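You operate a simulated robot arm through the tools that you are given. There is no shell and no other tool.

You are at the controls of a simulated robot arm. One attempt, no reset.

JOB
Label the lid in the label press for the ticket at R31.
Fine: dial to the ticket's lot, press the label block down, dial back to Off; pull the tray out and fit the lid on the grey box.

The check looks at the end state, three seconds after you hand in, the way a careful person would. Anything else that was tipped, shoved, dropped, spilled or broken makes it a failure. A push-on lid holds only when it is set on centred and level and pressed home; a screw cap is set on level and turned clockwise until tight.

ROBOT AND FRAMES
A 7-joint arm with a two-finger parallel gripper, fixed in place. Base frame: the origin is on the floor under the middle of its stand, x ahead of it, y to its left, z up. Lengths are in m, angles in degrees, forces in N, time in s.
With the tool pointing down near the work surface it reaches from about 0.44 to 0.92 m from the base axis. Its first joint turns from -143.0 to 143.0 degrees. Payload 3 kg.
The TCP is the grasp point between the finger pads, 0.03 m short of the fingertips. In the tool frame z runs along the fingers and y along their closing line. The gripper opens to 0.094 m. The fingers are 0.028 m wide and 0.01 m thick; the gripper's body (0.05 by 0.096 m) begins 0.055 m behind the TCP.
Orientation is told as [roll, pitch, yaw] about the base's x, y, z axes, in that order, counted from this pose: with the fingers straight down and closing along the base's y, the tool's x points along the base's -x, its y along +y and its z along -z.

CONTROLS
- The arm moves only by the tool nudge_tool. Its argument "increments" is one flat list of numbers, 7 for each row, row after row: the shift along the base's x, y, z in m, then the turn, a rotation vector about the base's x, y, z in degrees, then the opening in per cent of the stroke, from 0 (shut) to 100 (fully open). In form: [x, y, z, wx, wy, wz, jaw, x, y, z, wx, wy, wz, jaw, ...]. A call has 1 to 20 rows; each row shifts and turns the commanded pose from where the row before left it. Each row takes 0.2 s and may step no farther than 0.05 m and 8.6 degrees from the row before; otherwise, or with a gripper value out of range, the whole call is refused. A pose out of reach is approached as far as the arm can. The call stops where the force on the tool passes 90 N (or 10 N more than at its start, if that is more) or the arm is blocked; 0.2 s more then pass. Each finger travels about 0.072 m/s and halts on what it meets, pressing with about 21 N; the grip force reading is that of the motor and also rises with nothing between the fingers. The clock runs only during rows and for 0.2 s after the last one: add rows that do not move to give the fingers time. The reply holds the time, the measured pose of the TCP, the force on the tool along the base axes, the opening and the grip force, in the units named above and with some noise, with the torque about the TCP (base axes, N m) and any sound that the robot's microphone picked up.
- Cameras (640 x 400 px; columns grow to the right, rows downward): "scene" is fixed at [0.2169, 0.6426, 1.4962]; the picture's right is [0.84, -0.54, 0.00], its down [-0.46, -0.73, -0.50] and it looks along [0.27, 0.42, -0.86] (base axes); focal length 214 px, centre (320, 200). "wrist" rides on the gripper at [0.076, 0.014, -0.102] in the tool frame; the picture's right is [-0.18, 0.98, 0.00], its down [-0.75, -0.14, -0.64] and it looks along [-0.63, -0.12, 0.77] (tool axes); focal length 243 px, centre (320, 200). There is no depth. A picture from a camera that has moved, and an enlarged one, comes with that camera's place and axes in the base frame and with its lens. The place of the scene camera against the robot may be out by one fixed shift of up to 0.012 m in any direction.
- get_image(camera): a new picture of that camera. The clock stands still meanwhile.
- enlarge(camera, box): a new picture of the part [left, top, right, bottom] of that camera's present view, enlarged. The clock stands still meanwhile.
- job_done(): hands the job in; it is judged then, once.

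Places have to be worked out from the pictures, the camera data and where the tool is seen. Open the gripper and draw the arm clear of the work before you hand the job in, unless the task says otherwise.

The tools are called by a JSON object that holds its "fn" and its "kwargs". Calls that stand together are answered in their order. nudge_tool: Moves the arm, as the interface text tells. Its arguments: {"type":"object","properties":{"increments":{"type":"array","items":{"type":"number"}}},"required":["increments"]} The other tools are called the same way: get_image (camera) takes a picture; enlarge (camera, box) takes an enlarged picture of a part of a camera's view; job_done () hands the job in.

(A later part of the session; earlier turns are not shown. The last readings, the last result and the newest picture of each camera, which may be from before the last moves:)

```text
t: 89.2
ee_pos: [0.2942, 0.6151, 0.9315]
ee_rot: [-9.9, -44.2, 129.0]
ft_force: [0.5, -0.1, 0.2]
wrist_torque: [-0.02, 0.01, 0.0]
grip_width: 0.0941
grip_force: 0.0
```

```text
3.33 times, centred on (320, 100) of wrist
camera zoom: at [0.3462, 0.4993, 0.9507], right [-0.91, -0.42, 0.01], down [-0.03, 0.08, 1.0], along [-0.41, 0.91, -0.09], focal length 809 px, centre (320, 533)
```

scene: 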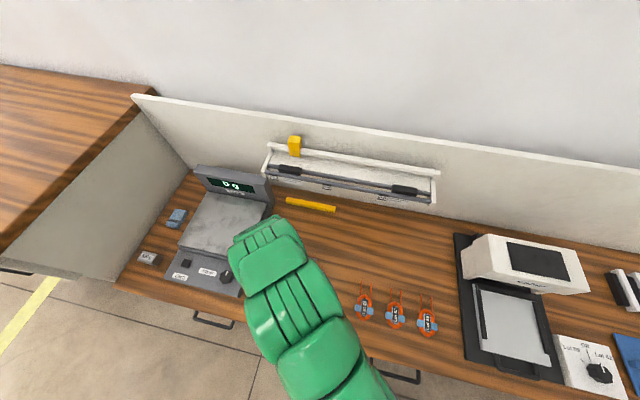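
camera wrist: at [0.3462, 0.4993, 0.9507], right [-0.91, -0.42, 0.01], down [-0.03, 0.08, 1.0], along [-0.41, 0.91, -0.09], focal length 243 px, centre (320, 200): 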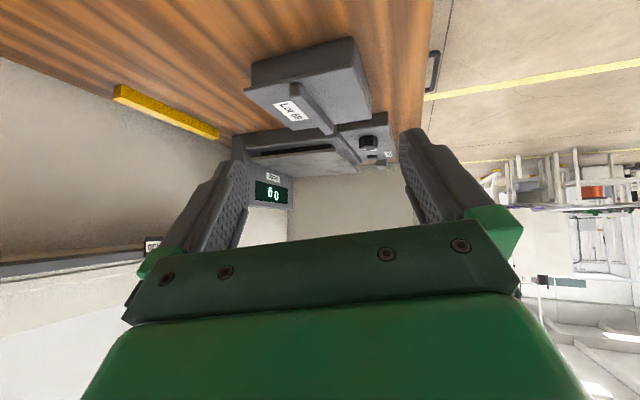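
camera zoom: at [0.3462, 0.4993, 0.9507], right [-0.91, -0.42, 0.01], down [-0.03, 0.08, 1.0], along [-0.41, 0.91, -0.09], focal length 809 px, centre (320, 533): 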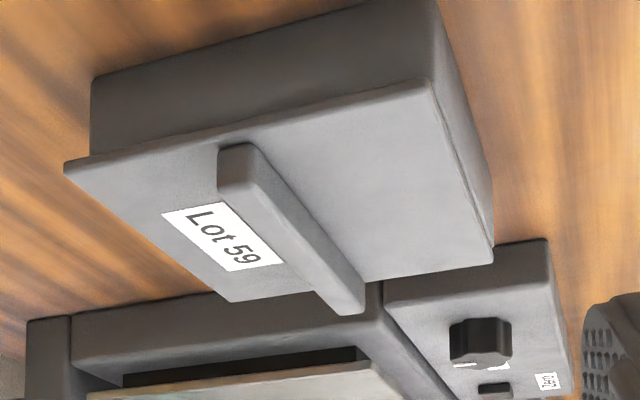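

The low view clearly shows the lid about 5 mm too far toward +v: overhanging about 10 mm at the far end and about 0 at the front. I'll zoom in to see the seating before correcting.

{"fn": "enlarge", "kwargs": {"camera": "wrist", "box": [240, 50, 310, 100]}}

{"fn": "enlarge", "kwargs": {"camera": "wrist", "box": [310, 30, 380, 130]}}

```text
8.00 times, centred on (275, 75) of wrist
camera zoom: at [0.3462, 0.4993, 0.9507], right [-0.91, -0.42, 0.01], down [-0.03, 0.08, 1.0], along [-0.41, 0.91, -0.09], focal length 1941 px, centre (680, 1200)
```

zoom: 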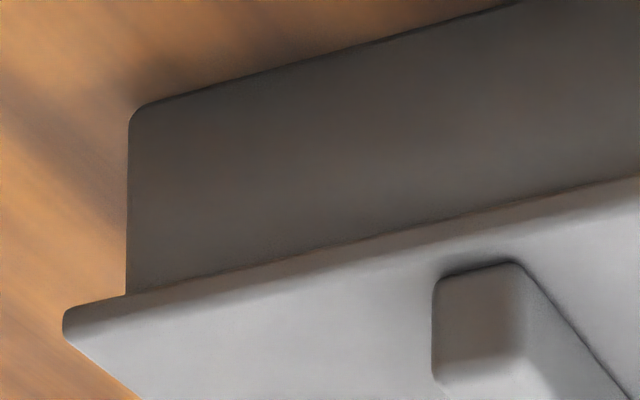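

```text
4.00 times, centred on (345, 80) of wrist
camera zoom: at [0.3462, 0.4993, 0.9507], right [-0.91, -0.42, 0.01], down [-0.03, 0.08, 1.0], along [-0.41, 0.91, -0.09], focal length 970 px, centre (220, 680)
```

zoom: 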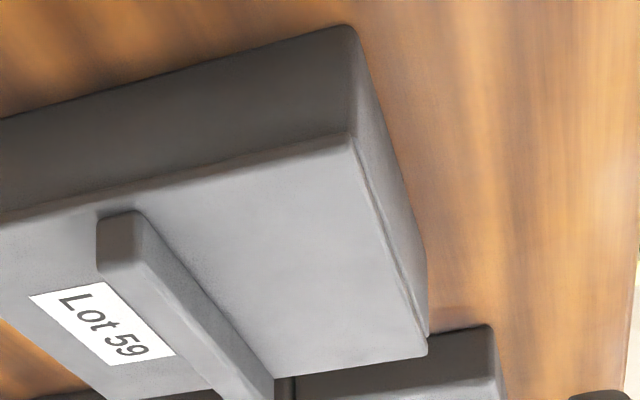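

The lid plate is fully down with no gap, but it needs shifting about 5 mm toward −v to be centred. I'll untilt, return above the ridge, regrip, lift, shift and re-seat.

{"fn": "nudge_tool", "kwargs": {"increments": [0, 0, 0.0075, -6.8, -3.17, 0, 100, 0, 0, 0.0075, -6.8, -3.17, 0, 100, 0, 0, 0.0075, -6.8, -3.17, 0, 100, 0, 0, 0.0075, -6.8, -3.17, 0, 80, 0, 0, 0.0075, -6.8, -3.17, 0, 60, 0, 0, 0.0075, -6.8, -3.17, 0, 50, -0.0174, 0.0391, -0.004, 0, 0, 2, 50, -0.0174, 0.0391, -0.004, 0, 0, 2, 50, -0.0174, 0.0391, -0.004, 0, 0, 2, 50, -0.0174, 0.0391, -0.004, 0, 0, 2, 50, -0.0174, 0.0391, -0.004, 0, 0, 2, 50, 0, 0, 0, 0, 0, 0, 50, 0, 0, 0, 0, 0, 0, 50]}}

{"fn": "get_image", "kwargs": {"camera": "wrist"}}

```text
t: 92.0
ee_pos: [0.2054, 0.8102, 0.9564]
ee_rot: [-0.1, 0.1, 135.0]
ft_force: [0.3, 0.0, -0.5]
wrist_torque: [0.0, 0.01, 0.01]
grip_width: 0.0471
grip_force: 0.0
```

```text
taken
camera wrist: at [0.2489, 0.7467, 1.0603], right [-0.83, -0.56, 0.0], down [-0.43, 0.63, 0.64], along [-0.36, 0.53, -0.77], focal length 243 px, centre (320, 200)
```

wrist: 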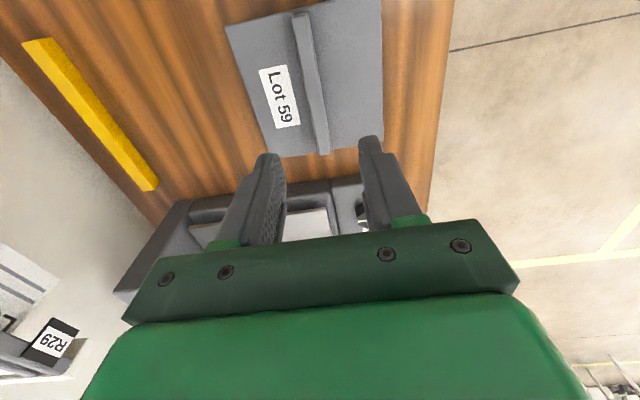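

Pose is good. I'll descend onto the ridge with tips stopping 4 mm above the lid plate, then close.

{"fn": "nudge_tool", "kwargs": {"increments": [0.0008, -0.0006, -0.04, 0, 0, 0, 50, 0, 0, -0.04, 0, 0, 0, 50, 0, 0, -0.035, 0, 0, 0, 50, 0, 0, -0.018, 0, 0, 0, 50, 0, 0, -0.0083, 0, 0, 0, 50, 0, 0, 0, 0, 0, 0, 50, 0, 0, 0, 0, 0, 0, 20, 0, 0, 0, 0, 0, 0, 5, 0, 0, 0, 0, 0, 0, 0, 0, 0, 0, 0, 0, 0, 0, 0, 0, 0, 0, 0, 0, 0]}}

{"fn": "get_image", "kwargs": {"camera": "wrist"}}

```text
t: 94.4
ee_pos: [0.2066, 0.8106, 0.8162]
ee_rot: [0.0, 0.1, 135.0]
ft_force: [0.2, 0.0, -0.2]
wrist_torque: [-0.02, 0.0, 0.0]
grip_width: 0.0152
grip_force: 20.7
```

```text
taken
camera wrist: at [0.2511, 0.746, 0.9194], right [-0.82, -0.57, 0.0], down [-0.43, 0.63, 0.64], along [-0.36, 0.53, -0.77], focal length 243 px, centre (320, 200)
```

wrist: 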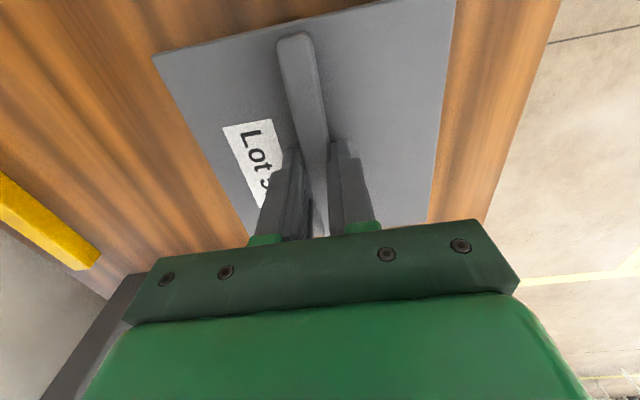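

Regripped with no side force. Now I'll lift slowly and watch that the box doesn't come along.

{"fn": "nudge_tool", "kwargs": {"increments": [0, 0, 0.003, 0, 0, 0, 0, 0, 0, 0.003, 0, 0, 0, 0, 0, 0, 0, 0, 0, 0, 0]}}

{"fn": "get_image", "kwargs": {"camera": "wrist"}}

```text
t: 95.2
ee_pos: [0.208, 0.8093, 0.822]
ee_rot: [0.0, 0.1, 135.0]
ft_force: [0.9, 0.2, -1.1]
wrist_torque: [-0.03, 0.01, 0.0]
grip_width: 0.0151
grip_force: 20.8
```

```text
taken
camera wrist: at [0.2512, 0.7461, 0.9258], right [-0.83, -0.56, 0.0], down [-0.43, 0.63, 0.64], along [-0.36, 0.53, -0.77], focal length 243 px, centre (320, 200)
```

wrist: 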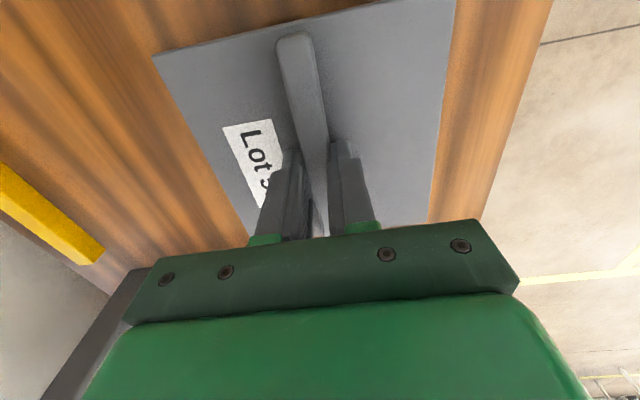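

The lid came off freely, so it wasn't held while off-centre; it needs to be centred to latch. I'll lift fully clear, shift 5 mm toward −v, and lower again.

{"fn": "nudge_tool", "kwargs": {"increments": [0, 0, 0.005, 0, 0, 0, 0, 0, 0, 0.006, 0, 0, 0, 0, -0.0018, -0.0018, 0, 0, 0, 0, 0, -0.0018, -0.0019, 0, 0, 0, 0, 0, 0, 0, 0, 0, 0, 0, 0]}}

{"fn": "get_image", "kwargs": {"camera": "wrist"}}

{"fn": "enlarge", "kwargs": {"camera": "scene", "box": [240, 235, 340, 320]}}

```text
t: 96.4
ee_pos: [0.2034, 0.8063, 0.8335]
ee_rot: [0.0, -0.1, 135.1]
ft_force: [0.5, 0.2, -0.3]
wrist_torque: [0.0, -0.01, 0.03]
grip_width: 0.0151
grip_force: 21.0
```

```text
taken
camera wrist: at [0.2472, 0.7426, 0.9367], right [-0.82, -0.57, 0.0], down [-0.43, 0.63, 0.64], along [-0.36, 0.53, -0.77], focal length 243 px, centre (320, 200)
```

wrist: 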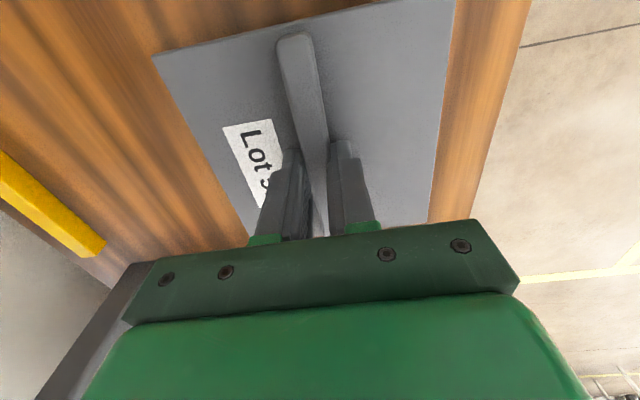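

```text
4.71 times, centred on (290, 278) of scene
camera zoom: at [0.2169, 0.6426, 1.4962], right [0.84, -0.54, 0.0], down [-0.46, -0.73, -0.5], along [0.27, 0.42, -0.86], focal length 1009 px, centre (461, -165)
```

zoom: 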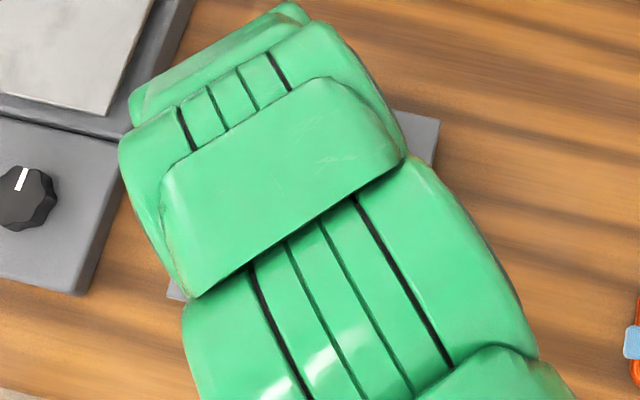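

Shift done. I'll lower again gently, watching forces.

{"fn": "nudge_tool", "kwargs": {"increments": [0, 0, -0.004, 0, 0, 0, 0, 0, 0, -0.004, 0, 0, 0, 0, 0, 0, -0.004, 0, 0, 0, 0, 0, 0, -0.003, 0, 0, 0, 0, 0, 0, 0, 0, 0, 0, 0]}}

```text
t: 97.6
ee_pos: [0.2035, 0.8062, 0.8177]
ee_rot: [0.0, 0.0, 135.0]
ft_force: [0.2, -0.5, 0.0]
wrist_torque: [0.0, 0.0, 0.01]
grip_width: 0.0152
grip_force: 21.2
```

{"fn": "nudge_tool", "kwargs": {"increments": [0, 0, -0.0015, 0, 0, 0, 0, 0, 0, -0.0015, 0, 0, 0, 0, 0, 0, 0, 0, 0, 0, 0]}}

```text
t: 98.4
ee_pos: [0.2047, 0.8058, 0.8155]
ee_rot: [-0.1, 0.0, 134.9]
ft_force: [-1.1, -3.7, 12.3]
wrist_torque: [-0.22, -0.15, 0.01]
grip_width: 0.0153
grip_force: 20.5
```

{"fn": "nudge_tool", "kwargs": {"increments": [0, 0, -0.0015, 0, 0, 0, 0, 0, 0, -0.0015, 0, 0, 0, 0, 0, 0, 0, 0, 0, 0, 0]}}

{"fn": "get_image", "kwargs": {"camera": "wrist"}}

```text
t: 99.2
ee_pos: [0.2051, 0.8067, 0.813]
ee_rot: [-0.2, 0.1, 135.0]
ft_force: [1.3, 6.1, 14.0]
wrist_torque: [0.15, 0.05, 0.01]
grip_width: 0.0152
grip_force: 20.5
```

```text
taken
camera wrist: at [0.2476, 0.7423, 0.9161], right [-0.82, -0.57, 0.0], down [-0.43, 0.63, 0.64], along [-0.36, 0.53, -0.77], focal length 243 px, centre (320, 200)
```

wrist: 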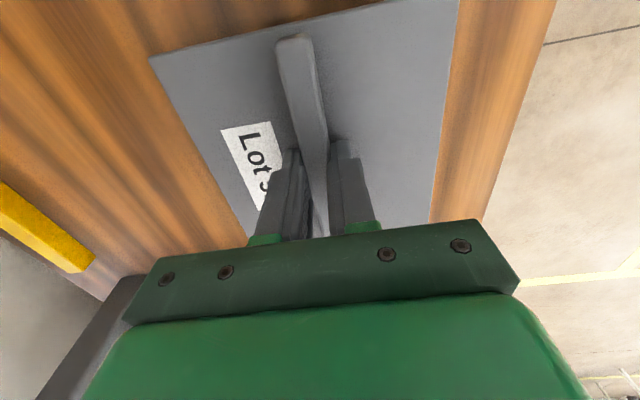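

The grip is sliding down the ridge toward the plate. I'll press on until the tips bear on the plate with firm force.

{"fn": "nudge_tool", "kwargs": {"increments": [0, 0, -0.001, 0, 0, 0, 0, 0, 0, -0.001, 0, 0, 0, 0, 0, 0, 0, 0, 0, 0, 0]}}

```text
t: 100.0
ee_pos: [0.2044, 0.8054, 0.8115]
ee_rot: [-0.2, 0.0, 135.0]
ft_force: [-0.2, -6.1, 36.1]
wrist_torque: [-0.32, -0.02, -0.04]
grip_width: 0.0154
grip_force: 21.1
```

{"fn": "nudge_tool", "kwargs": {"increments": [0, 0, -0.001, 0, 0, 0, 0, 0, 0, -0.0005, 0, 0, 0, 0, 0, 0, 0, 0, 0, 0, 0]}}

```text
t: 100.8
ee_pos: [0.2048, 0.8073, 0.8118]
ee_rot: [-0.2, -0.1, 135.0]
ft_force: [-0.4, -8.5, 70.4]
wrist_torque: [-0.56, -0.04, 0.02]
grip_width: 0.0152
grip_force: 21.3
```

70 N applied. Now I'll ease up slowly while still gripping, to see whether the lid resists, which would mean it's held.

{"fn": "nudge_tool", "kwargs": {"increments": [0, 0, 0.0015, 0, 0, 0, 0, 0, 0, 0.0015, 0, 0, 0, 0, 0, 0, 0.001, 0, 0, 0, 0, 0, 0, 0, 0, 0, 0, 0]}}

```text
t: 101.8
ee_pos: [0.204, 0.8049, 0.8124]
ee_rot: [0.1, 0.2, 135.0]
ft_force: [0.7, 3.8, 14.4]
wrist_torque: [0.41, 0.12, -0.06]
grip_width: 0.0153
grip_force: 20.8
```

{"fn": "nudge_tool", "kwargs": {"increments": [0, 0, 0.001, 0, 0, 0, 0, 0, 0, 0, 0, 0, 0, 0]}}

{"fn": "nudge_tool", "kwargs": {"increments": [0, 0, 0.001, 0, 0, 0, 0, 0, 0, 0, 0, 0, 0, 0]}}

{"fn": "nudge_tool", "kwargs": {"increments": [0, 0, 0.001, 0, 0, 0, 0, 0, 0, 0, 0, 0, 0, 0]}}

{"fn": "get_image", "kwargs": {"camera": "wrist"}}

```text
t: 102.4
ee_pos: [0.204, 0.8041, 0.8142]
ee_rot: [-0.1, 0.2, 135.0]
ft_force: [0.3, 0.1, -0.3]
wrist_torque: [-0.01, 0.01, -0.02]
grip_width: 0.0151
grip_force: 21.2
```

```text
t: 103.0
ee_pos: [0.2044, 0.8049, 0.8148]
ee_rot: [0.0, -0.1, 135.0]
ft_force: [0.0, -0.8, -0.6]
wrist_torque: [-0.01, 0.01, -0.02]
grip_width: 0.0151
grip_force: 21.2
```

```text
t: 103.6
ee_pos: [0.2031, 0.8054, 0.8154]
ee_rot: [0.0, 0.0, 135.0]
ft_force: [-0.3, 0.1, -0.4]
wrist_torque: [-0.05, 0.02, -0.01]
grip_width: 0.0153
grip_force: 21.4
```

```text
taken
camera wrist: at [0.2474, 0.7421, 0.9194], right [-0.82, -0.57, 0.0], down [-0.43, 0.63, 0.64], along [-0.36, 0.53, -0.77], focal length 243 px, centre (320, 200)
```

wrist: 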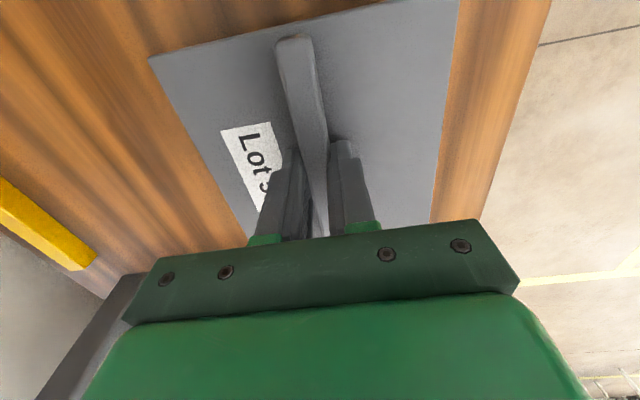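

It still lifts without resistance, so it isn't held yet. I'll set it down, release, and inspect the alignment again carefully before deciding what's off.

{"fn": "nudge_tool", "kwargs": {"increments": [0, 0, -0.0015, 0, 0, 0, 0, 0, 0, -0.0015, 0, 0, 0, 0, 0, 0, -0.001, 0, 0, 0, 0, 0, 0, 0, 0, 0, 0, 30, 0, 0, 0, 0, 0, 0, 50, 0, 0, 0, 0, 0, 0, 50, 0, 0, 0.01, 0, 0, 0, 50, 0, 0, 0.03, 0, 0, 0, 50, 0, 0, 0.04, 0, 0, 0, 50, 0, 0, 0.03, 0, 0, 0, 50, 0, 0, 0.03, 0, 0, 0, 50, 0, 0, 0, 0, 0, 0, 50]}}

{"fn": "get_image", "kwargs": {"camera": "wrist"}}

{"fn": "enlarge", "kwargs": {"camera": "wrist", "box": [200, 0, 400, 160]}}

```text
t: 106.2
ee_pos: [0.2039, 0.8078, 0.9516]
ee_rot: [0.0, 0.0, 135.0]
ft_force: [0.3, -1.0, -0.2]
wrist_torque: [0.01, 0.0, -0.04]
grip_width: 0.0471
grip_force: 0.1
```

```text
taken
camera wrist: at [0.2481, 0.7432, 1.0556], right [-0.82, -0.57, 0.0], down [-0.43, 0.63, 0.64], along [-0.36, 0.53, -0.77], focal length 243 px, centre (320, 200)
```

wrist: 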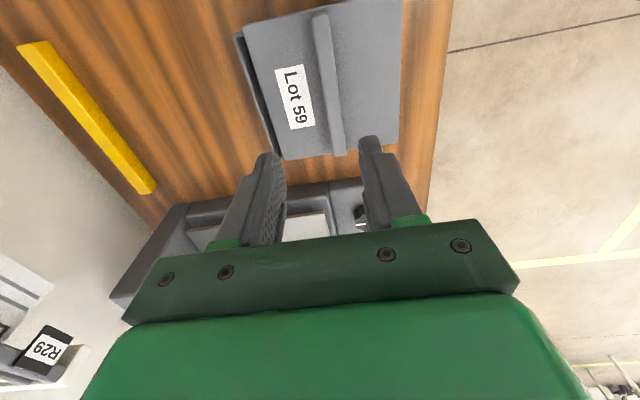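

```text
2.50 times, centred on (300, 80) of wrist
camera zoom: at [0.2481, 0.7432, 1.0556], right [-0.82, -0.57, 0.0], down [-0.43, 0.63, 0.64], along [-0.36, 0.53, -0.77], focal length 606 px, centre (370, 500)
```

zoom: 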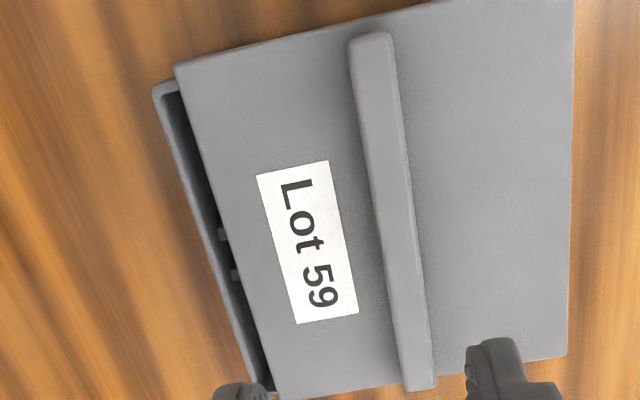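

I see what happened: I opened the fingers while still pressing on the plate, which dragged the lid sideways. It now sits about 12 mm toward −v, so the first placement was probably centred before release. I'll regrip the ridge where it is now, lift, re-centre on the box, and this time unload fully before opening.

{"fn": "nudge_tool", "kwargs": {"increments": [-0.0079, -0.0079, -0.03, 0, 0, 0, 50, 0, 0, -0.04, 0, 0, 0, 50, 0, 0, -0.035, 0, 0, 0, 50, 0, 0, -0.018, 0, 0, 0, 50, 0, 0, 0, 0, 0, 0, 50]}}

{"fn": "get_image", "kwargs": {"camera": "wrist"}}

{"fn": "enlarge", "kwargs": {"camera": "wrist", "box": [130, 0, 470, 250]}}

```text
t: 107.4
ee_pos: [0.1961, 0.8002, 0.8284]
ee_rot: [0.0, 0.0, 135.0]
ft_force: [0.3, 0.0, 0.2]
wrist_torque: [-0.04, 0.0, 0.01]
grip_width: 0.047
grip_force: 0.0
```

```text
taken
camera wrist: at [0.2388, 0.7354, 0.9318], right [-0.83, -0.56, 0.0], down [-0.43, 0.63, 0.64], along [-0.36, 0.53, -0.77], focal length 243 px, centre (320, 200)
```

wrist: 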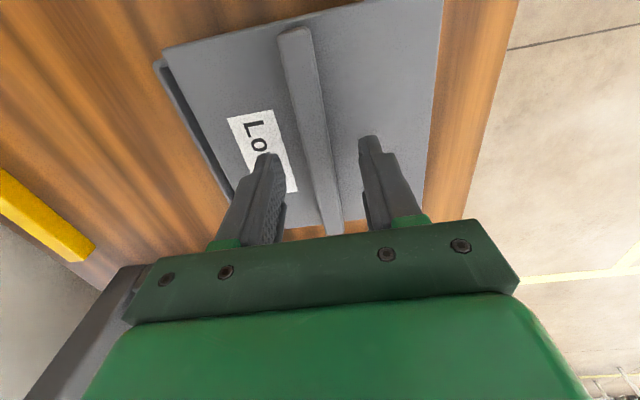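

```text
1.60 times, centred on (300, 125) of wrist
camera zoom: at [0.2388, 0.7354, 0.9318], right [-0.83, -0.56, 0.0], down [-0.43, 0.63, 0.64], along [-0.36, 0.53, -0.77], focal length 388 px, centre (352, 320)
```

zoom: 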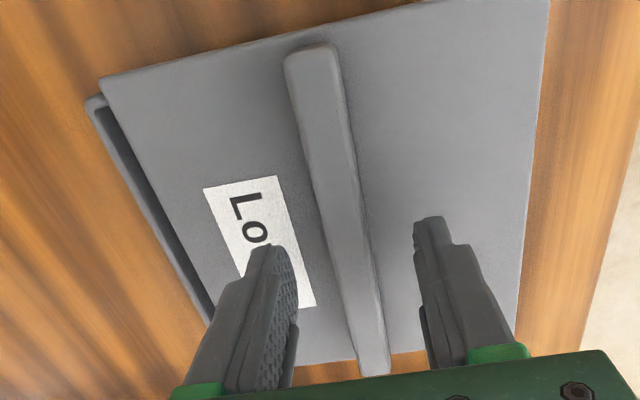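

The ridge is well between the pads. I'll lower the last bit and close gently.

{"fn": "nudge_tool", "kwargs": {"increments": [0, 0, -0.006, 0, 0, 0, 50, 0, 0, -0.005, 0, 0, 0, 50, 0, 0, 0, 0, 0, 0, 50]}}

{"fn": "nudge_tool", "kwargs": {"increments": [0, 0, 0, 0, 0, 0, 25, 0, 0, 0, 0, 0, 0, 10, 0, 0, 0, 0, 0, 0, 0, 0, 0, 0, 0, 0, 0, 0, 0, 0, 0, 0, 0, 0, 0]}}

{"fn": "get_image", "kwargs": {"camera": "wrist"}}

```text
t: 108.2
ee_pos: [0.1963, 0.7989, 0.8184]
ee_rot: [-0.1, 0.0, 135.0]
ft_force: [0.6, -0.3, 1.1]
wrist_torque: [-0.03, -0.01, 0.02]
grip_width: 0.0468
grip_force: 0.1
```

```text
t: 109.4
ee_pos: [0.1955, 0.7982, 0.817]
ee_rot: [-0.1, 0.1, 135.0]
ft_force: [1.8, 0.5, 3.1]
wrist_torque: [-0.08, -0.08, -0.01]
grip_width: 0.0152
grip_force: 21.4
```

```text
taken
camera wrist: at [0.2389, 0.735, 0.9212], right [-0.82, -0.57, 0.0], down [-0.43, 0.63, 0.64], along [-0.36, 0.53, -0.77], focal length 243 px, centre (320, 200)
```

wrist: 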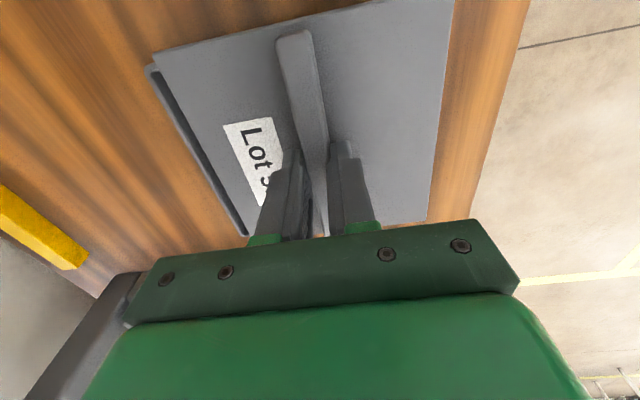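

Gripped. The lid and the box's +v rim are visible together at almost the same depth, so I'll measure their relative offset here.

{"fn": "enlarge", "kwargs": {"camera": "wrist", "box": [135, 35, 265, 245]}}

{"fn": "enlarge", "kwargs": {"camera": "wrist", "box": [140, 40, 200, 85]}}

{"fn": "enlarge", "kwargs": {"camera": "wrist", "box": [210, 180, 270, 245]}}

```text
1.90 times, centred on (200, 140) of wrist
camera zoom: at [0.2389, 0.735, 0.9212], right [-0.82, -0.57, 0.0], down [-0.43, 0.63, 0.64], along [-0.36, 0.53, -0.77], focal length 462 px, centre (549, 314)
```

zoom: 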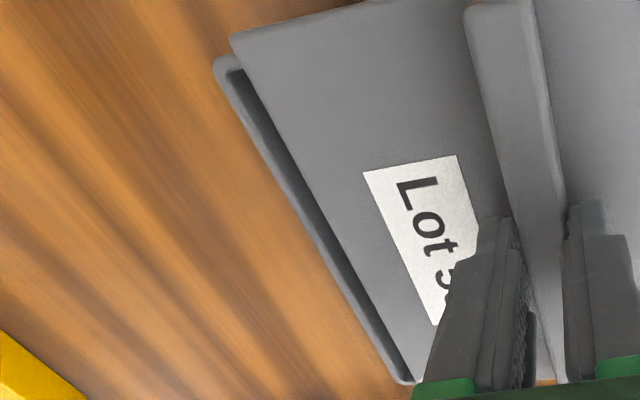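

```text
8.89 times, centred on (170, 62) of wrist
camera zoom: at [0.2389, 0.735, 0.9212], right [-0.82, -0.57, 0.0], down [-0.43, 0.63, 0.64], along [-0.36, 0.53, -0.77], focal length 2157 px, centre (1653, 1422)
```

zoom: 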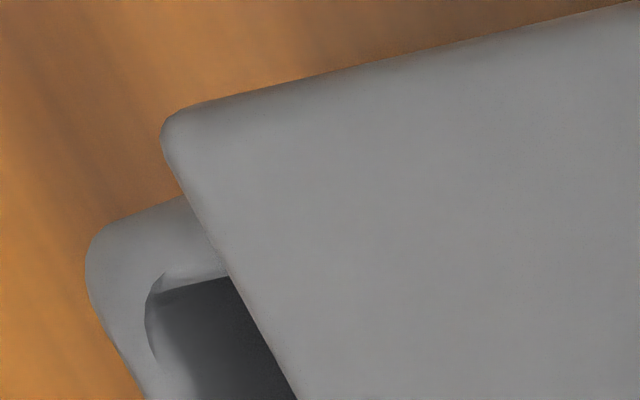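

```text
6.15 times, centred on (240, 212) of wrist
camera zoom: at [0.2389, 0.735, 0.9212], right [-0.82, -0.57, 0.0], down [-0.43, 0.63, 0.64], along [-0.36, 0.53, -0.77], focal length 1493 px, centre (812, 123)
```

zoom: 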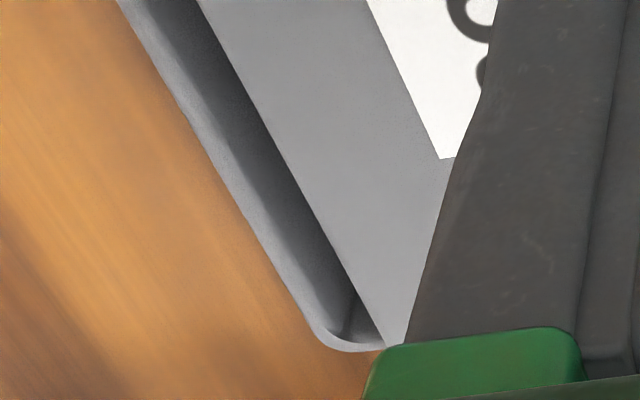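

The lid's edge is at b = −0.0717 and the box rim at b = −0.0849, so the lid would need +16.9 mm in v to be centred. That confirms the first placement was centred, yet nothing held. Before re-seating I want a closer look at the box interior pegs versus the lid's ribs, so I'll lift the lid and take a close view of the open box.

{"fn": "nudge_tool", "kwargs": {"increments": [0, 0, 0.005, 0, 0, 0, 0, 0, 0, 0.02, 0, 0, 0, 0, 0, 0, 0.04, 0, 0, 0, 0, 0, 0, 0.045, 0, 0, 0, 0, 0.02, -0.024, 0, 0, 0, 0, 0, 0.02, -0.024, 0, 0, 0, 0, 0, 0.0115, -0.0172, 0, 0, 0, -8.1, 0, 0.0115, -0.0172, 0, 0, 0, -8.1, 0, 0.0115, -0.0172, 0, 0, 0, -8.1, 0, 0.0115, -0.0172, 0, 0, 0, -8.1, 0, 0.0115, -0.0172, 0, 0, 0, -8.1, 0, 0.0115, -0.0172, 0, 0, 0, -8.1, 0, 0.0115, -0.0172, 0, 0, 0, -8.1, 0, 0.0115, -0.0172, 0, 0, 0, -8.1, 0, 0.0115, -0.0172, 0, 0, 0, -8.1, 0, 0, 0, 0, 0, 0, -8.1, 0, 0, 0, 0, 0, 0, -8.1, 0, 0, 0, 0, 0, 0, 0, 0]}}

{"fn": "get_image", "kwargs": {"camera": "wrist"}}

{"fn": "enlarge", "kwargs": {"camera": "scene", "box": [250, 235, 330, 315]}}

```text
t: 113.2
ee_pos: [0.34, 0.5953, 0.9278]
ee_rot: [-0.1, 0.0, 45.8]
ft_force: [-0.1, -0.1, -2.1]
wrist_torque: [0.0, -0.01, 0.01]
grip_width: 0.0152
grip_force: 21.0
```

```text
taken
camera wrist: at [0.2763, 0.5511, 1.0314], right [-0.58, 0.82, 0.0], down [0.63, 0.44, 0.64], along [0.52, 0.37, -0.77], focal length 243 px, centre (320, 200)
```

wrist: 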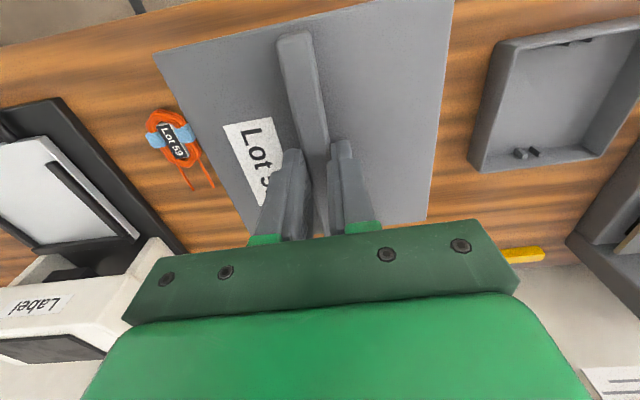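

```text
5.00 times, centred on (290, 275) of scene
camera zoom: at [0.2169, 0.6426, 1.4962], right [0.84, -0.54, 0.0], down [-0.46, -0.73, -0.5], along [0.27, 0.42, -0.86], focal length 1072 px, centre (470, -175)
```

zoom: 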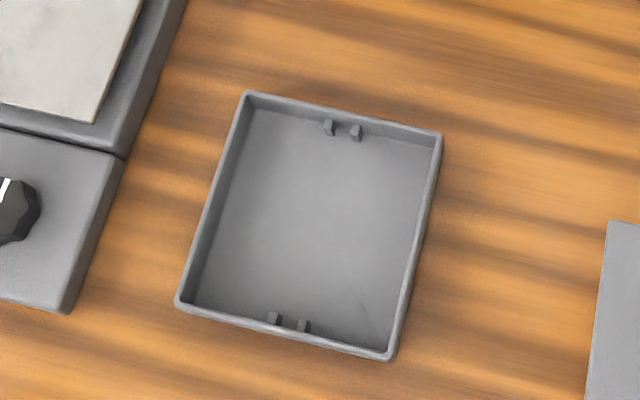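

{"fn": "enlarge", "kwargs": {"camera": "wrist", "box": [460, 20, 640, 180]}}

{"fn": "enlarge", "kwargs": {"camera": "wrist", "box": [490, 125, 590, 180]}}

{"fn": "enlarge", "kwargs": {"camera": "scene", "box": [280, 255, 315, 280]}}

{"fn": "enlarge", "kwargs": {"camera": "scene", "box": [265, 290, 310, 315]}}

```text
2.50 times, centred on (550, 100) of wrist
camera zoom: at [0.2763, 0.5511, 1.0314], right [-0.58, 0.82, 0.0], down [0.63, 0.44, 0.64], along [0.52, 0.37, -0.77], focal length 606 px, centre (-255, 450)
```

zoom: 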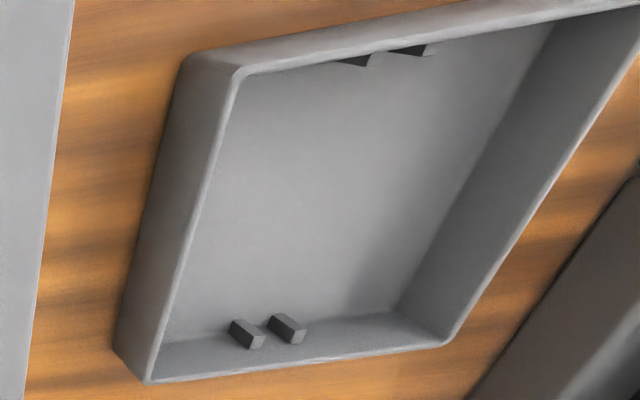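

```text
6.40 times, centred on (540, 152) of wrist
camera zoom: at [0.2763, 0.5511, 1.0314], right [-0.58, 0.82, 0.0], down [0.63, 0.44, 0.64], along [0.52, 0.37, -0.77], focal length 1553 px, centre (-1088, 504)
```

zoom: 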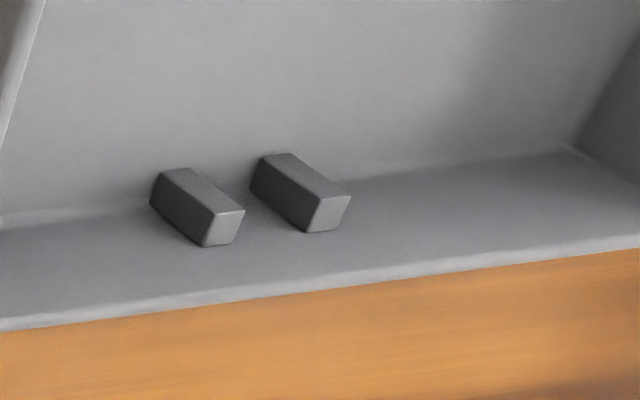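

```text
16.00 times, centred on (298, 268) of scene
camera zoom: at [0.2169, 0.6426, 1.4962], right [0.84, -0.54, 0.0], down [-0.46, -0.73, -0.5], along [0.27, 0.42, -0.86], focal length 3432 px, centre (680, -880)
```

zoom: 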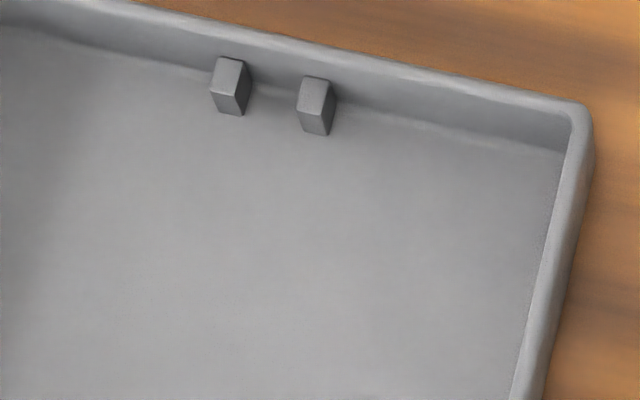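

```text
14.22 times, centred on (288, 302) of scene
camera zoom: at [0.2169, 0.6426, 1.4962], right [0.84, -0.54, 0.0], down [-0.46, -0.73, -0.5], along [0.27, 0.42, -0.86], focal length 3050 px, centre (782, -1258)
```

zoom: 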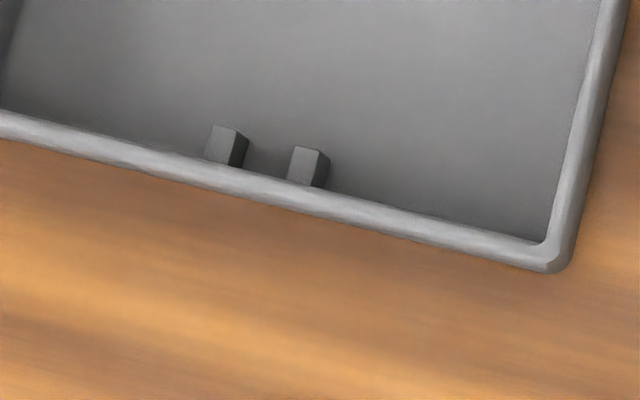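

The posts are short, standing about 12 mm off the floor, so they don't involve the lid. I'll now try placing the lid in its original, unflipped orientation (yaw −45°), first checking that the arm reaches it, offset 14 mm in +u and +v so I can measure both rims beside the lid edges.

{"fn": "nudge_tool", "kwargs": {"increments": [-0.01046, 0.01973, 0.003, 0, 0, -8.25, 0, -0.01046, 0.01973, 0.003, 0, 0, -8.25, 0, -0.01046, 0.01973, 0.003, 0, 0, -8.25, 0, -0.01046, 0.01973, 0.003, 0, 0, -8.25, 0, -0.01046, 0.01973, 0.003, 0, 0, -8.25, 0, -0.01046, 0.01973, 0.003, 0, 0, -8.25, 0, -0.01046, 0.01973, 0.003, 0, 0, -8.25, 0, -0.01046, 0.01973, 0.003, 0, 0, -8.25, 0, -0.01046, 0.01973, 0.003, 0, 0, -8.25, 0, -0.01046, 0.01973, 0.003, 0, 0, -8.25, 0, -0.01046, 0.01973, 0.003, 0, 0, -8.25, 0, 0, 0, 0, 0, 0, 0, 0, 0, 0, 0, 0, 0, 0, 0]}}

{"fn": "get_image", "kwargs": {"camera": "wrist"}}

{"fn": "get_image", "kwargs": {"camera": "scene"}}

```text
t: 116.0
ee_pos: [0.2245, 0.8132, 0.9602]
ee_rot: [-0.1, 0.0, -44.9]
ft_force: [0.3, -0.4, -0.5]
wrist_torque: [-0.02, 0.03, 0.0]
grip_width: 0.0152
grip_force: 20.5
```

```text
taken
camera wrist: at [0.181, 0.877, 1.0639], right [0.82, 0.57, 0.0], down [0.43, -0.63, 0.64], along [0.36, -0.53, -0.77], focal length 243 px, centre (320, 200)
```

wrist: 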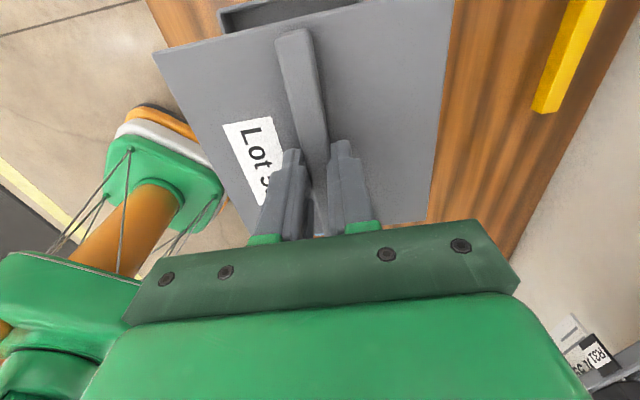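

```text
taken
```

scene: 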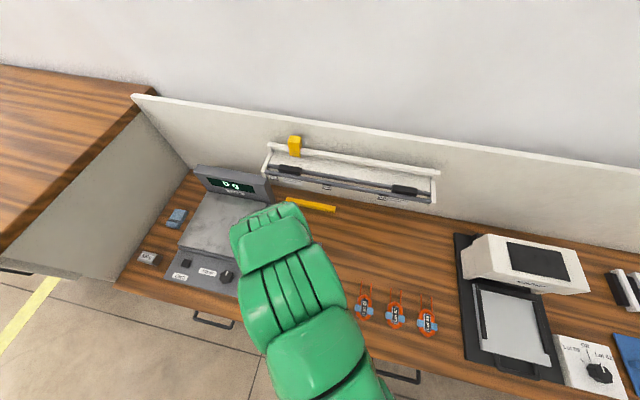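

The arm reaches this orientation fine. I'll lower to a hover about 10 mm above the rim with the 14 mm offsets, and measure both rims.

{"fn": "nudge_tool", "kwargs": {"increments": [0, 0, -0.04, 0, 0, 0, 0, 0, 0, -0.04, 0, 0, 0, 0, 0, 0, -0.025, 0, 0, 0, 0, 0, 0, -0.013, 0, 0, 0, 0, 0, 0, 0, 0, 0, 0, 0, 0, 0, 0, 0, 0, 0, 0]}}

{"fn": "get_image", "kwargs": {"camera": "wrist"}}

{"fn": "enlarge", "kwargs": {"camera": "wrist", "box": [130, 0, 290, 130]}}

{"fn": "enlarge", "kwargs": {"camera": "wrist", "box": [200, 130, 290, 240]}}

{"fn": "enlarge", "kwargs": {"camera": "wrist", "box": [290, 0, 470, 110]}}

```text
t: 117.4
ee_pos: [0.2234, 0.8124, 0.8429]
ee_rot: [0.0, 0.0, -44.9]
ft_force: [1.0, -0.6, -1.0]
wrist_torque: [-0.02, 0.01, -0.01]
grip_width: 0.0152
grip_force: 21.1
```

```text
taken
camera wrist: at [0.1793, 0.877, 0.9467], right [0.82, 0.57, 0.0], down [0.44, -0.63, 0.64], along [0.36, -0.53, -0.77], focal length 243 px, centre (320, 200)
```

wrist: 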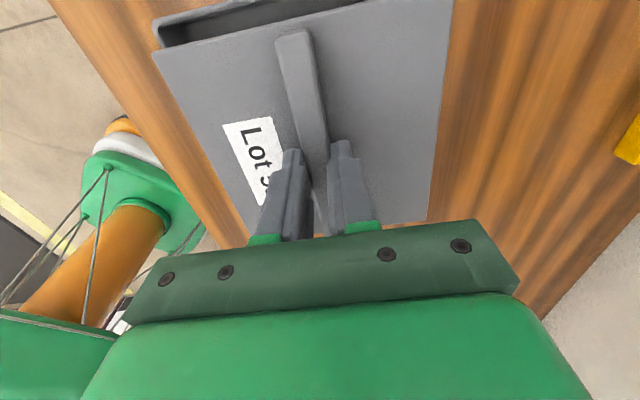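

```text
3.08 times, centred on (210, 65) of wrist
camera zoom: at [0.1793, 0.877, 0.9467], right [0.82, 0.57, 0.0], down [0.44, -0.63, 0.64], along [0.36, -0.53, -0.77], focal length 746 px, centre (658, 615)
```

zoom: 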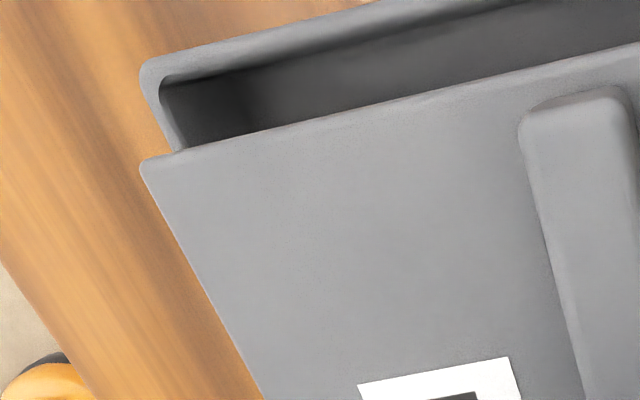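

```text
3.64 times, centred on (245, 185) of wrist
camera zoom: at [0.1793, 0.877, 0.9467], right [0.82, 0.57, 0.0], down [0.44, -0.63, 0.64], along [0.36, -0.53, -0.77], focal length 882 px, centre (593, 254)
```

zoom: 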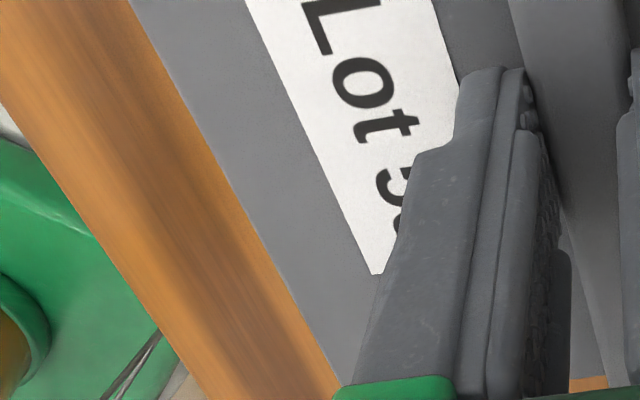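

```text
3.56 times, centred on (380, 55) of wrist
camera zoom: at [0.1793, 0.877, 0.9467], right [0.82, 0.57, 0.0], down [0.44, -0.63, 0.64], along [0.36, -0.53, -0.77], focal length 863 px, centre (107, 716)
```

zoom: 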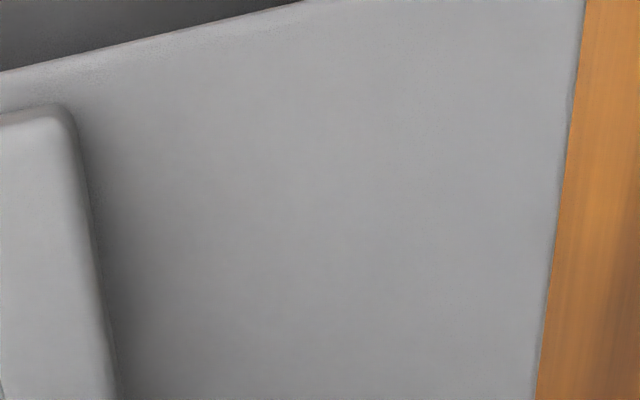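

Both measurements agree now: box centre v = 0.725, rim H = 0.777, lid and box yaw within 0.3°. The lid needs −15.9 mm in u and −13.6 mm in v from here. I'll shift and then lower gently.

{"fn": "nudge_tool", "kwargs": {"increments": [-0.0105, 0.0008, 0, 0, 0, 0, 0, -0.0104, 0.0008, 0, 0, 0, 0, 0, 0, 0, -0.008, 0, 0, 0, 0, 0, 0, -0.008, 0, 0, 0, 0, 0, 0, -0.005, 0, 0, 0, 0, 0, 0, -0.003, 0, 0, 0, 0, 0, 0, 0, 0, 0, 0, 0]}}

{"fn": "get_image", "kwargs": {"camera": "wrist"}}

```text
t: 119.0
ee_pos: [0.2032, 0.8128, 0.8188]
ee_rot: [0.0, 0.0, -44.8]
ft_force: [-0.8, -0.1, -0.5]
wrist_torque: [0.01, 0.02, 0.01]
grip_width: 0.0152
grip_force: 21.6
```

```text
taken
camera wrist: at [0.1589, 0.878, 0.9224], right [0.82, 0.57, 0.0], down [0.44, -0.63, 0.64], along [0.36, -0.53, -0.77], focal length 243 px, centre (320, 200)
```

wrist: 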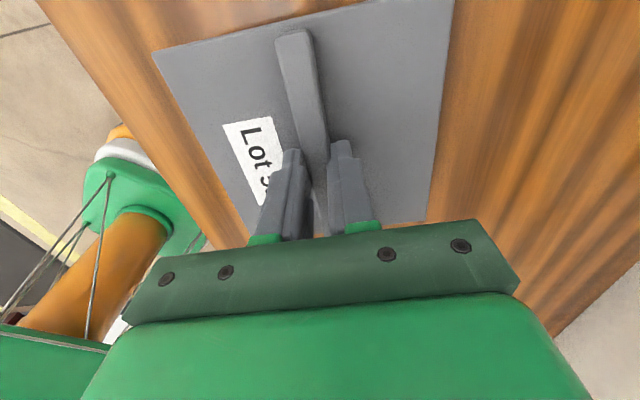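

{"fn": "nudge_tool", "kwargs": {"increments": [0, 0, -0.001, 0, 0, 0, 0, 0, 0, -0.001, 0, 0, 0, 0, 0, 0, 0, 0, 0, 0, 0]}}

{"fn": "nudge_tool", "kwargs": {"increments": [0, 0, -0.001, 0, 0, 0, 0, 0, 0, 0, 0, 0, 0, 0]}}

{"fn": "nudge_tool", "kwargs": {"increments": [0, 0, -0.001, 0, 0, 0, 0, 0, 0, 0, 0, 0, 0, 0]}}

```text
t: 119.8
ee_pos: [0.2025, 0.8121, 0.8168]
ee_rot: [0.0, 0.0, -44.8]
ft_force: [0.8, 0.0, 7.3]
wrist_torque: [-0.33, -0.31, 0.0]
grip_width: 0.0152
grip_force: 20.9
```

```text
t: 120.4
ee_pos: [0.203, 0.8123, 0.8158]
ee_rot: [0.1, 0.1, -44.8]
ft_force: [-2.2, 1.2, 14.8]
wrist_torque: [0.02, 0.05, 0.01]
grip_width: 0.0151
grip_force: 20.1
```

```text
t: 121.0
ee_pos: [0.2033, 0.8129, 0.8139]
ee_rot: [0.1, 0.0, -44.8]
ft_force: [-1.0, 1.1, 14.6]
wrist_torque: [0.1, 0.03, 0.0]
grip_width: 0.015
grip_force: 20.6
```

It's down evenly: about 15 N, no torque. Now I'll unload to near-zero force before opening the fingers.

{"fn": "nudge_tool", "kwargs": {"increments": [0, 0, 0.0007, 0, 0, 0, 0, 0, 0, 0, 0, 0, 0, 0]}}

```text
t: 121.6
ee_pos: [0.2034, 0.814, 0.8148]
ee_rot: [0.0, 0.0, -44.8]
ft_force: [-0.1, 2.5, 5.8]
wrist_torque: [0.23, 0.17, -0.06]
grip_width: 0.0152
grip_force: 20.6
```

{"fn": "nudge_tool", "kwargs": {"increments": [0, 0, 0.0004, 0, 0, 0, 0, 0, 0, 0, 0, 0, 0, 0]}}

```text
t: 122.2
ee_pos: [0.2027, 0.8138, 0.8158]
ee_rot: [-0.1, 0.1, -44.8]
ft_force: [-0.6, -0.4, -1.7]
wrist_torque: [-0.03, 0.04, -0.01]
grip_width: 0.0153
grip_force: 21.4
```

Unloaded. Now I'll open slowly, wait, and lift straight up a little.

{"fn": "nudge_tool", "kwargs": {"increments": [0, 0, 0, 0, 0, 0, 18, 0, 0, 0, 0, 0, 0, 22, 0, 0, 0, 0, 0, 0, 30, 0, 0, 0, 0, 0, 0, 45, 0, 0, 0, 0, 0, 0, 50, 0, 0, 0.01, 0, 0, 0, 50, 0, 0, 0.03, 0, 0, 0, 50, 0, 0, 0.04, 0, 0, 0, 50, 0, 0, 0.04, 0, 0, 0, 50, 0, 0, 0, 0, 0, 0, 50]}}

{"fn": "get_image", "kwargs": {"camera": "wrist"}}

{"fn": "enlarge", "kwargs": {"camera": "wrist", "box": [190, 0, 410, 170]}}

```text
t: 124.4
ee_pos: [0.2033, 0.8129, 0.9369]
ee_rot: [0.0, 0.1, -44.8]
ft_force: [0.3, 0.3, -0.9]
wrist_torque: [0.0, -0.01, 0.01]
grip_width: 0.047
grip_force: 0.0
```

```text
taken
camera wrist: at [0.1587, 0.8773, 1.0407], right [0.82, 0.57, 0.0], down [0.44, -0.63, 0.64], along [0.36, -0.53, -0.77], focal length 243 px, centre (320, 200)
```

wrist: 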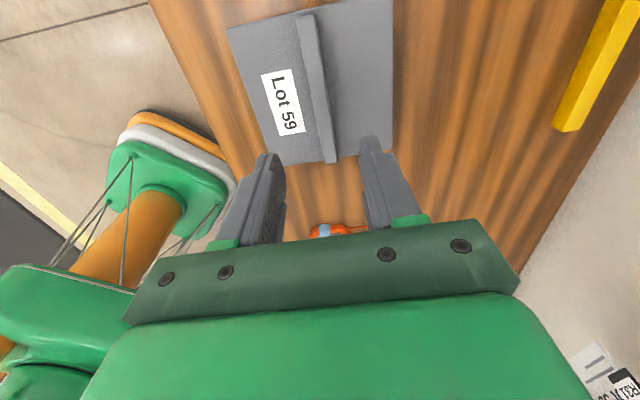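

```text
2.35 times, centred on (300, 85) of wrist
camera zoom: at [0.1587, 0.8773, 1.0407], right [0.82, 0.57, 0.0], down [0.44, -0.63, 0.64], along [0.36, -0.53, -0.77], focal length 571 px, centre (367, 471)
```

zoom: 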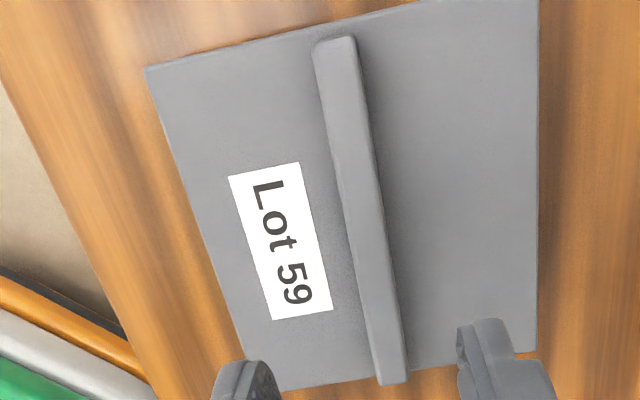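

The lid stayed in place this time and the ridge is still centred under the tool. Now I'll close the fingers and press down on the middle of the ridge to push the lid home.

{"fn": "nudge_tool", "kwargs": {"increments": [0.0008, -0.0008, -0.02, 0, 0, 0, 20, 0, 0, -0.03, 0, 0, 0, 0, 0, 0, -0.03, 0, 0, 0, 0, 0, 0, -0.018, 0, 0, 0, 0, 0, 0, 0, 0, 0, 0, 0, 0, 0, 0, 0, 0, 0, 0]}}

{"fn": "get_image", "kwargs": {"camera": "wrist"}}

```text
t: 125.8
ee_pos: [0.2053, 0.8114, 0.8387]
ee_rot: [-0.1, 0.0, -44.8]
ft_force: [0.1, -0.3, 0.0]
wrist_torque: [0.03, -0.03, 0.03]
grip_width: 0.0
grip_force: 20.4
```

```text
taken
camera wrist: at [0.1594, 0.8764, 0.941], right [0.82, 0.57, 0.0], down [0.44, -0.63, 0.64], along [0.36, -0.53, -0.77], focal length 243 px, centre (320, 200)
```

wrist: 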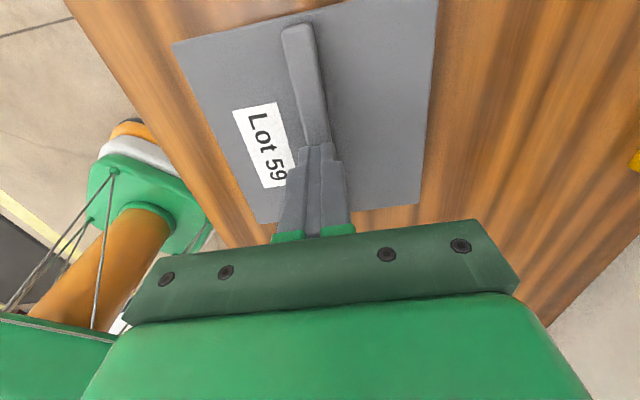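

Fingers are directly over the ridge. I'll press down in small steps.

{"fn": "nudge_tool", "kwargs": {"increments": [0, 0, -0.004, 0, 0, 0, 0, 0, 0, -0.003, 0, 0, 0, 0, 0, 0, -0.002, 0, 0, 0, 0, 0, 0, 0, 0, 0, 0, 0]}}

{"fn": "nudge_tool", "kwargs": {"increments": [0, 0, -0.0015, 0, 0, 0, 0, 0, 0, 0, 0, 0, 0, 0]}}

{"fn": "nudge_tool", "kwargs": {"increments": [0, 0, -0.001, 0, 0, 0, 0, 0, 0, 0, 0, 0, 0, 0]}}

```text
t: 126.8
ee_pos: [0.2048, 0.8123, 0.8299]
ee_rot: [0.0, 0.1, -44.9]
ft_force: [-2.9, -4.8, 20.6]
wrist_torque: [-0.17, 0.07, 0.0]
grip_width: 0.0002
grip_force: 20.9
```

```text
t: 127.4
ee_pos: [0.2039, 0.8126, 0.829]
ee_rot: [0.1, 0.1, -44.9]
ft_force: [-4.5, -8.6, 49.6]
wrist_torque: [-0.27, 0.08, 0.01]
grip_width: 0.0
grip_force: 20.8
```

```text
t: 128.0
ee_pos: [0.2047, 0.8137, 0.8289]
ee_rot: [0.2, 0.3, -44.8]
ft_force: [-2.8, -5.5, 78.0]
wrist_torque: [-0.33, -0.03, 0.0]
grip_width: 0.0
grip_force: 20.9
```

Pressed with 78 N on the ridge. I'll lift straight off, then grip the ridge softly and test with a tiny lift whether it holds.

{"fn": "nudge_tool", "kwargs": {"increments": [0, 0, 0.003, 0, 0, 0, 0, 0, 0, 0.01, 0, 0, 0, 0, 0, 0, 0.03, 0, 0, 0, 20, 0, 0, 0.02, 0, 0, 0, 50, 0, 0, 0, 0, 0, 0, 50, 0, 0, 0, 0, 0, 0, 50]}}

{"fn": "get_image", "kwargs": {"camera": "wrist"}}

```text
t: 129.4
ee_pos: [0.2026, 0.8112, 0.889]
ee_rot: [-0.1, -0.1, -44.9]
ft_force: [0.1, -0.2, -0.9]
wrist_torque: [0.01, 0.01, -0.01]
grip_width: 0.0471
grip_force: 0.0
```

```text
taken
camera wrist: at [0.1593, 0.876, 0.9928], right [0.82, 0.57, 0.0], down [0.44, -0.63, 0.64], along [0.36, -0.53, -0.77], focal length 243 px, centre (320, 200)
```

wrist: 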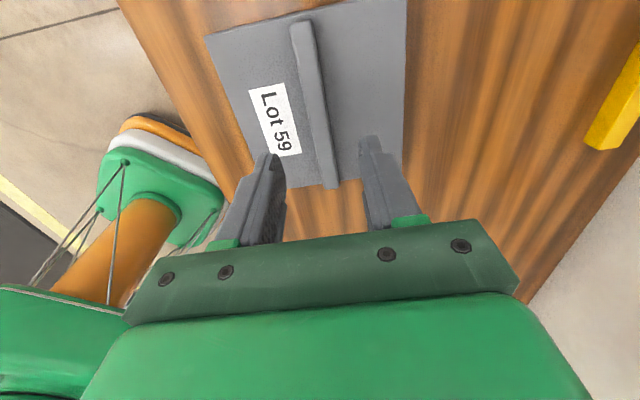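

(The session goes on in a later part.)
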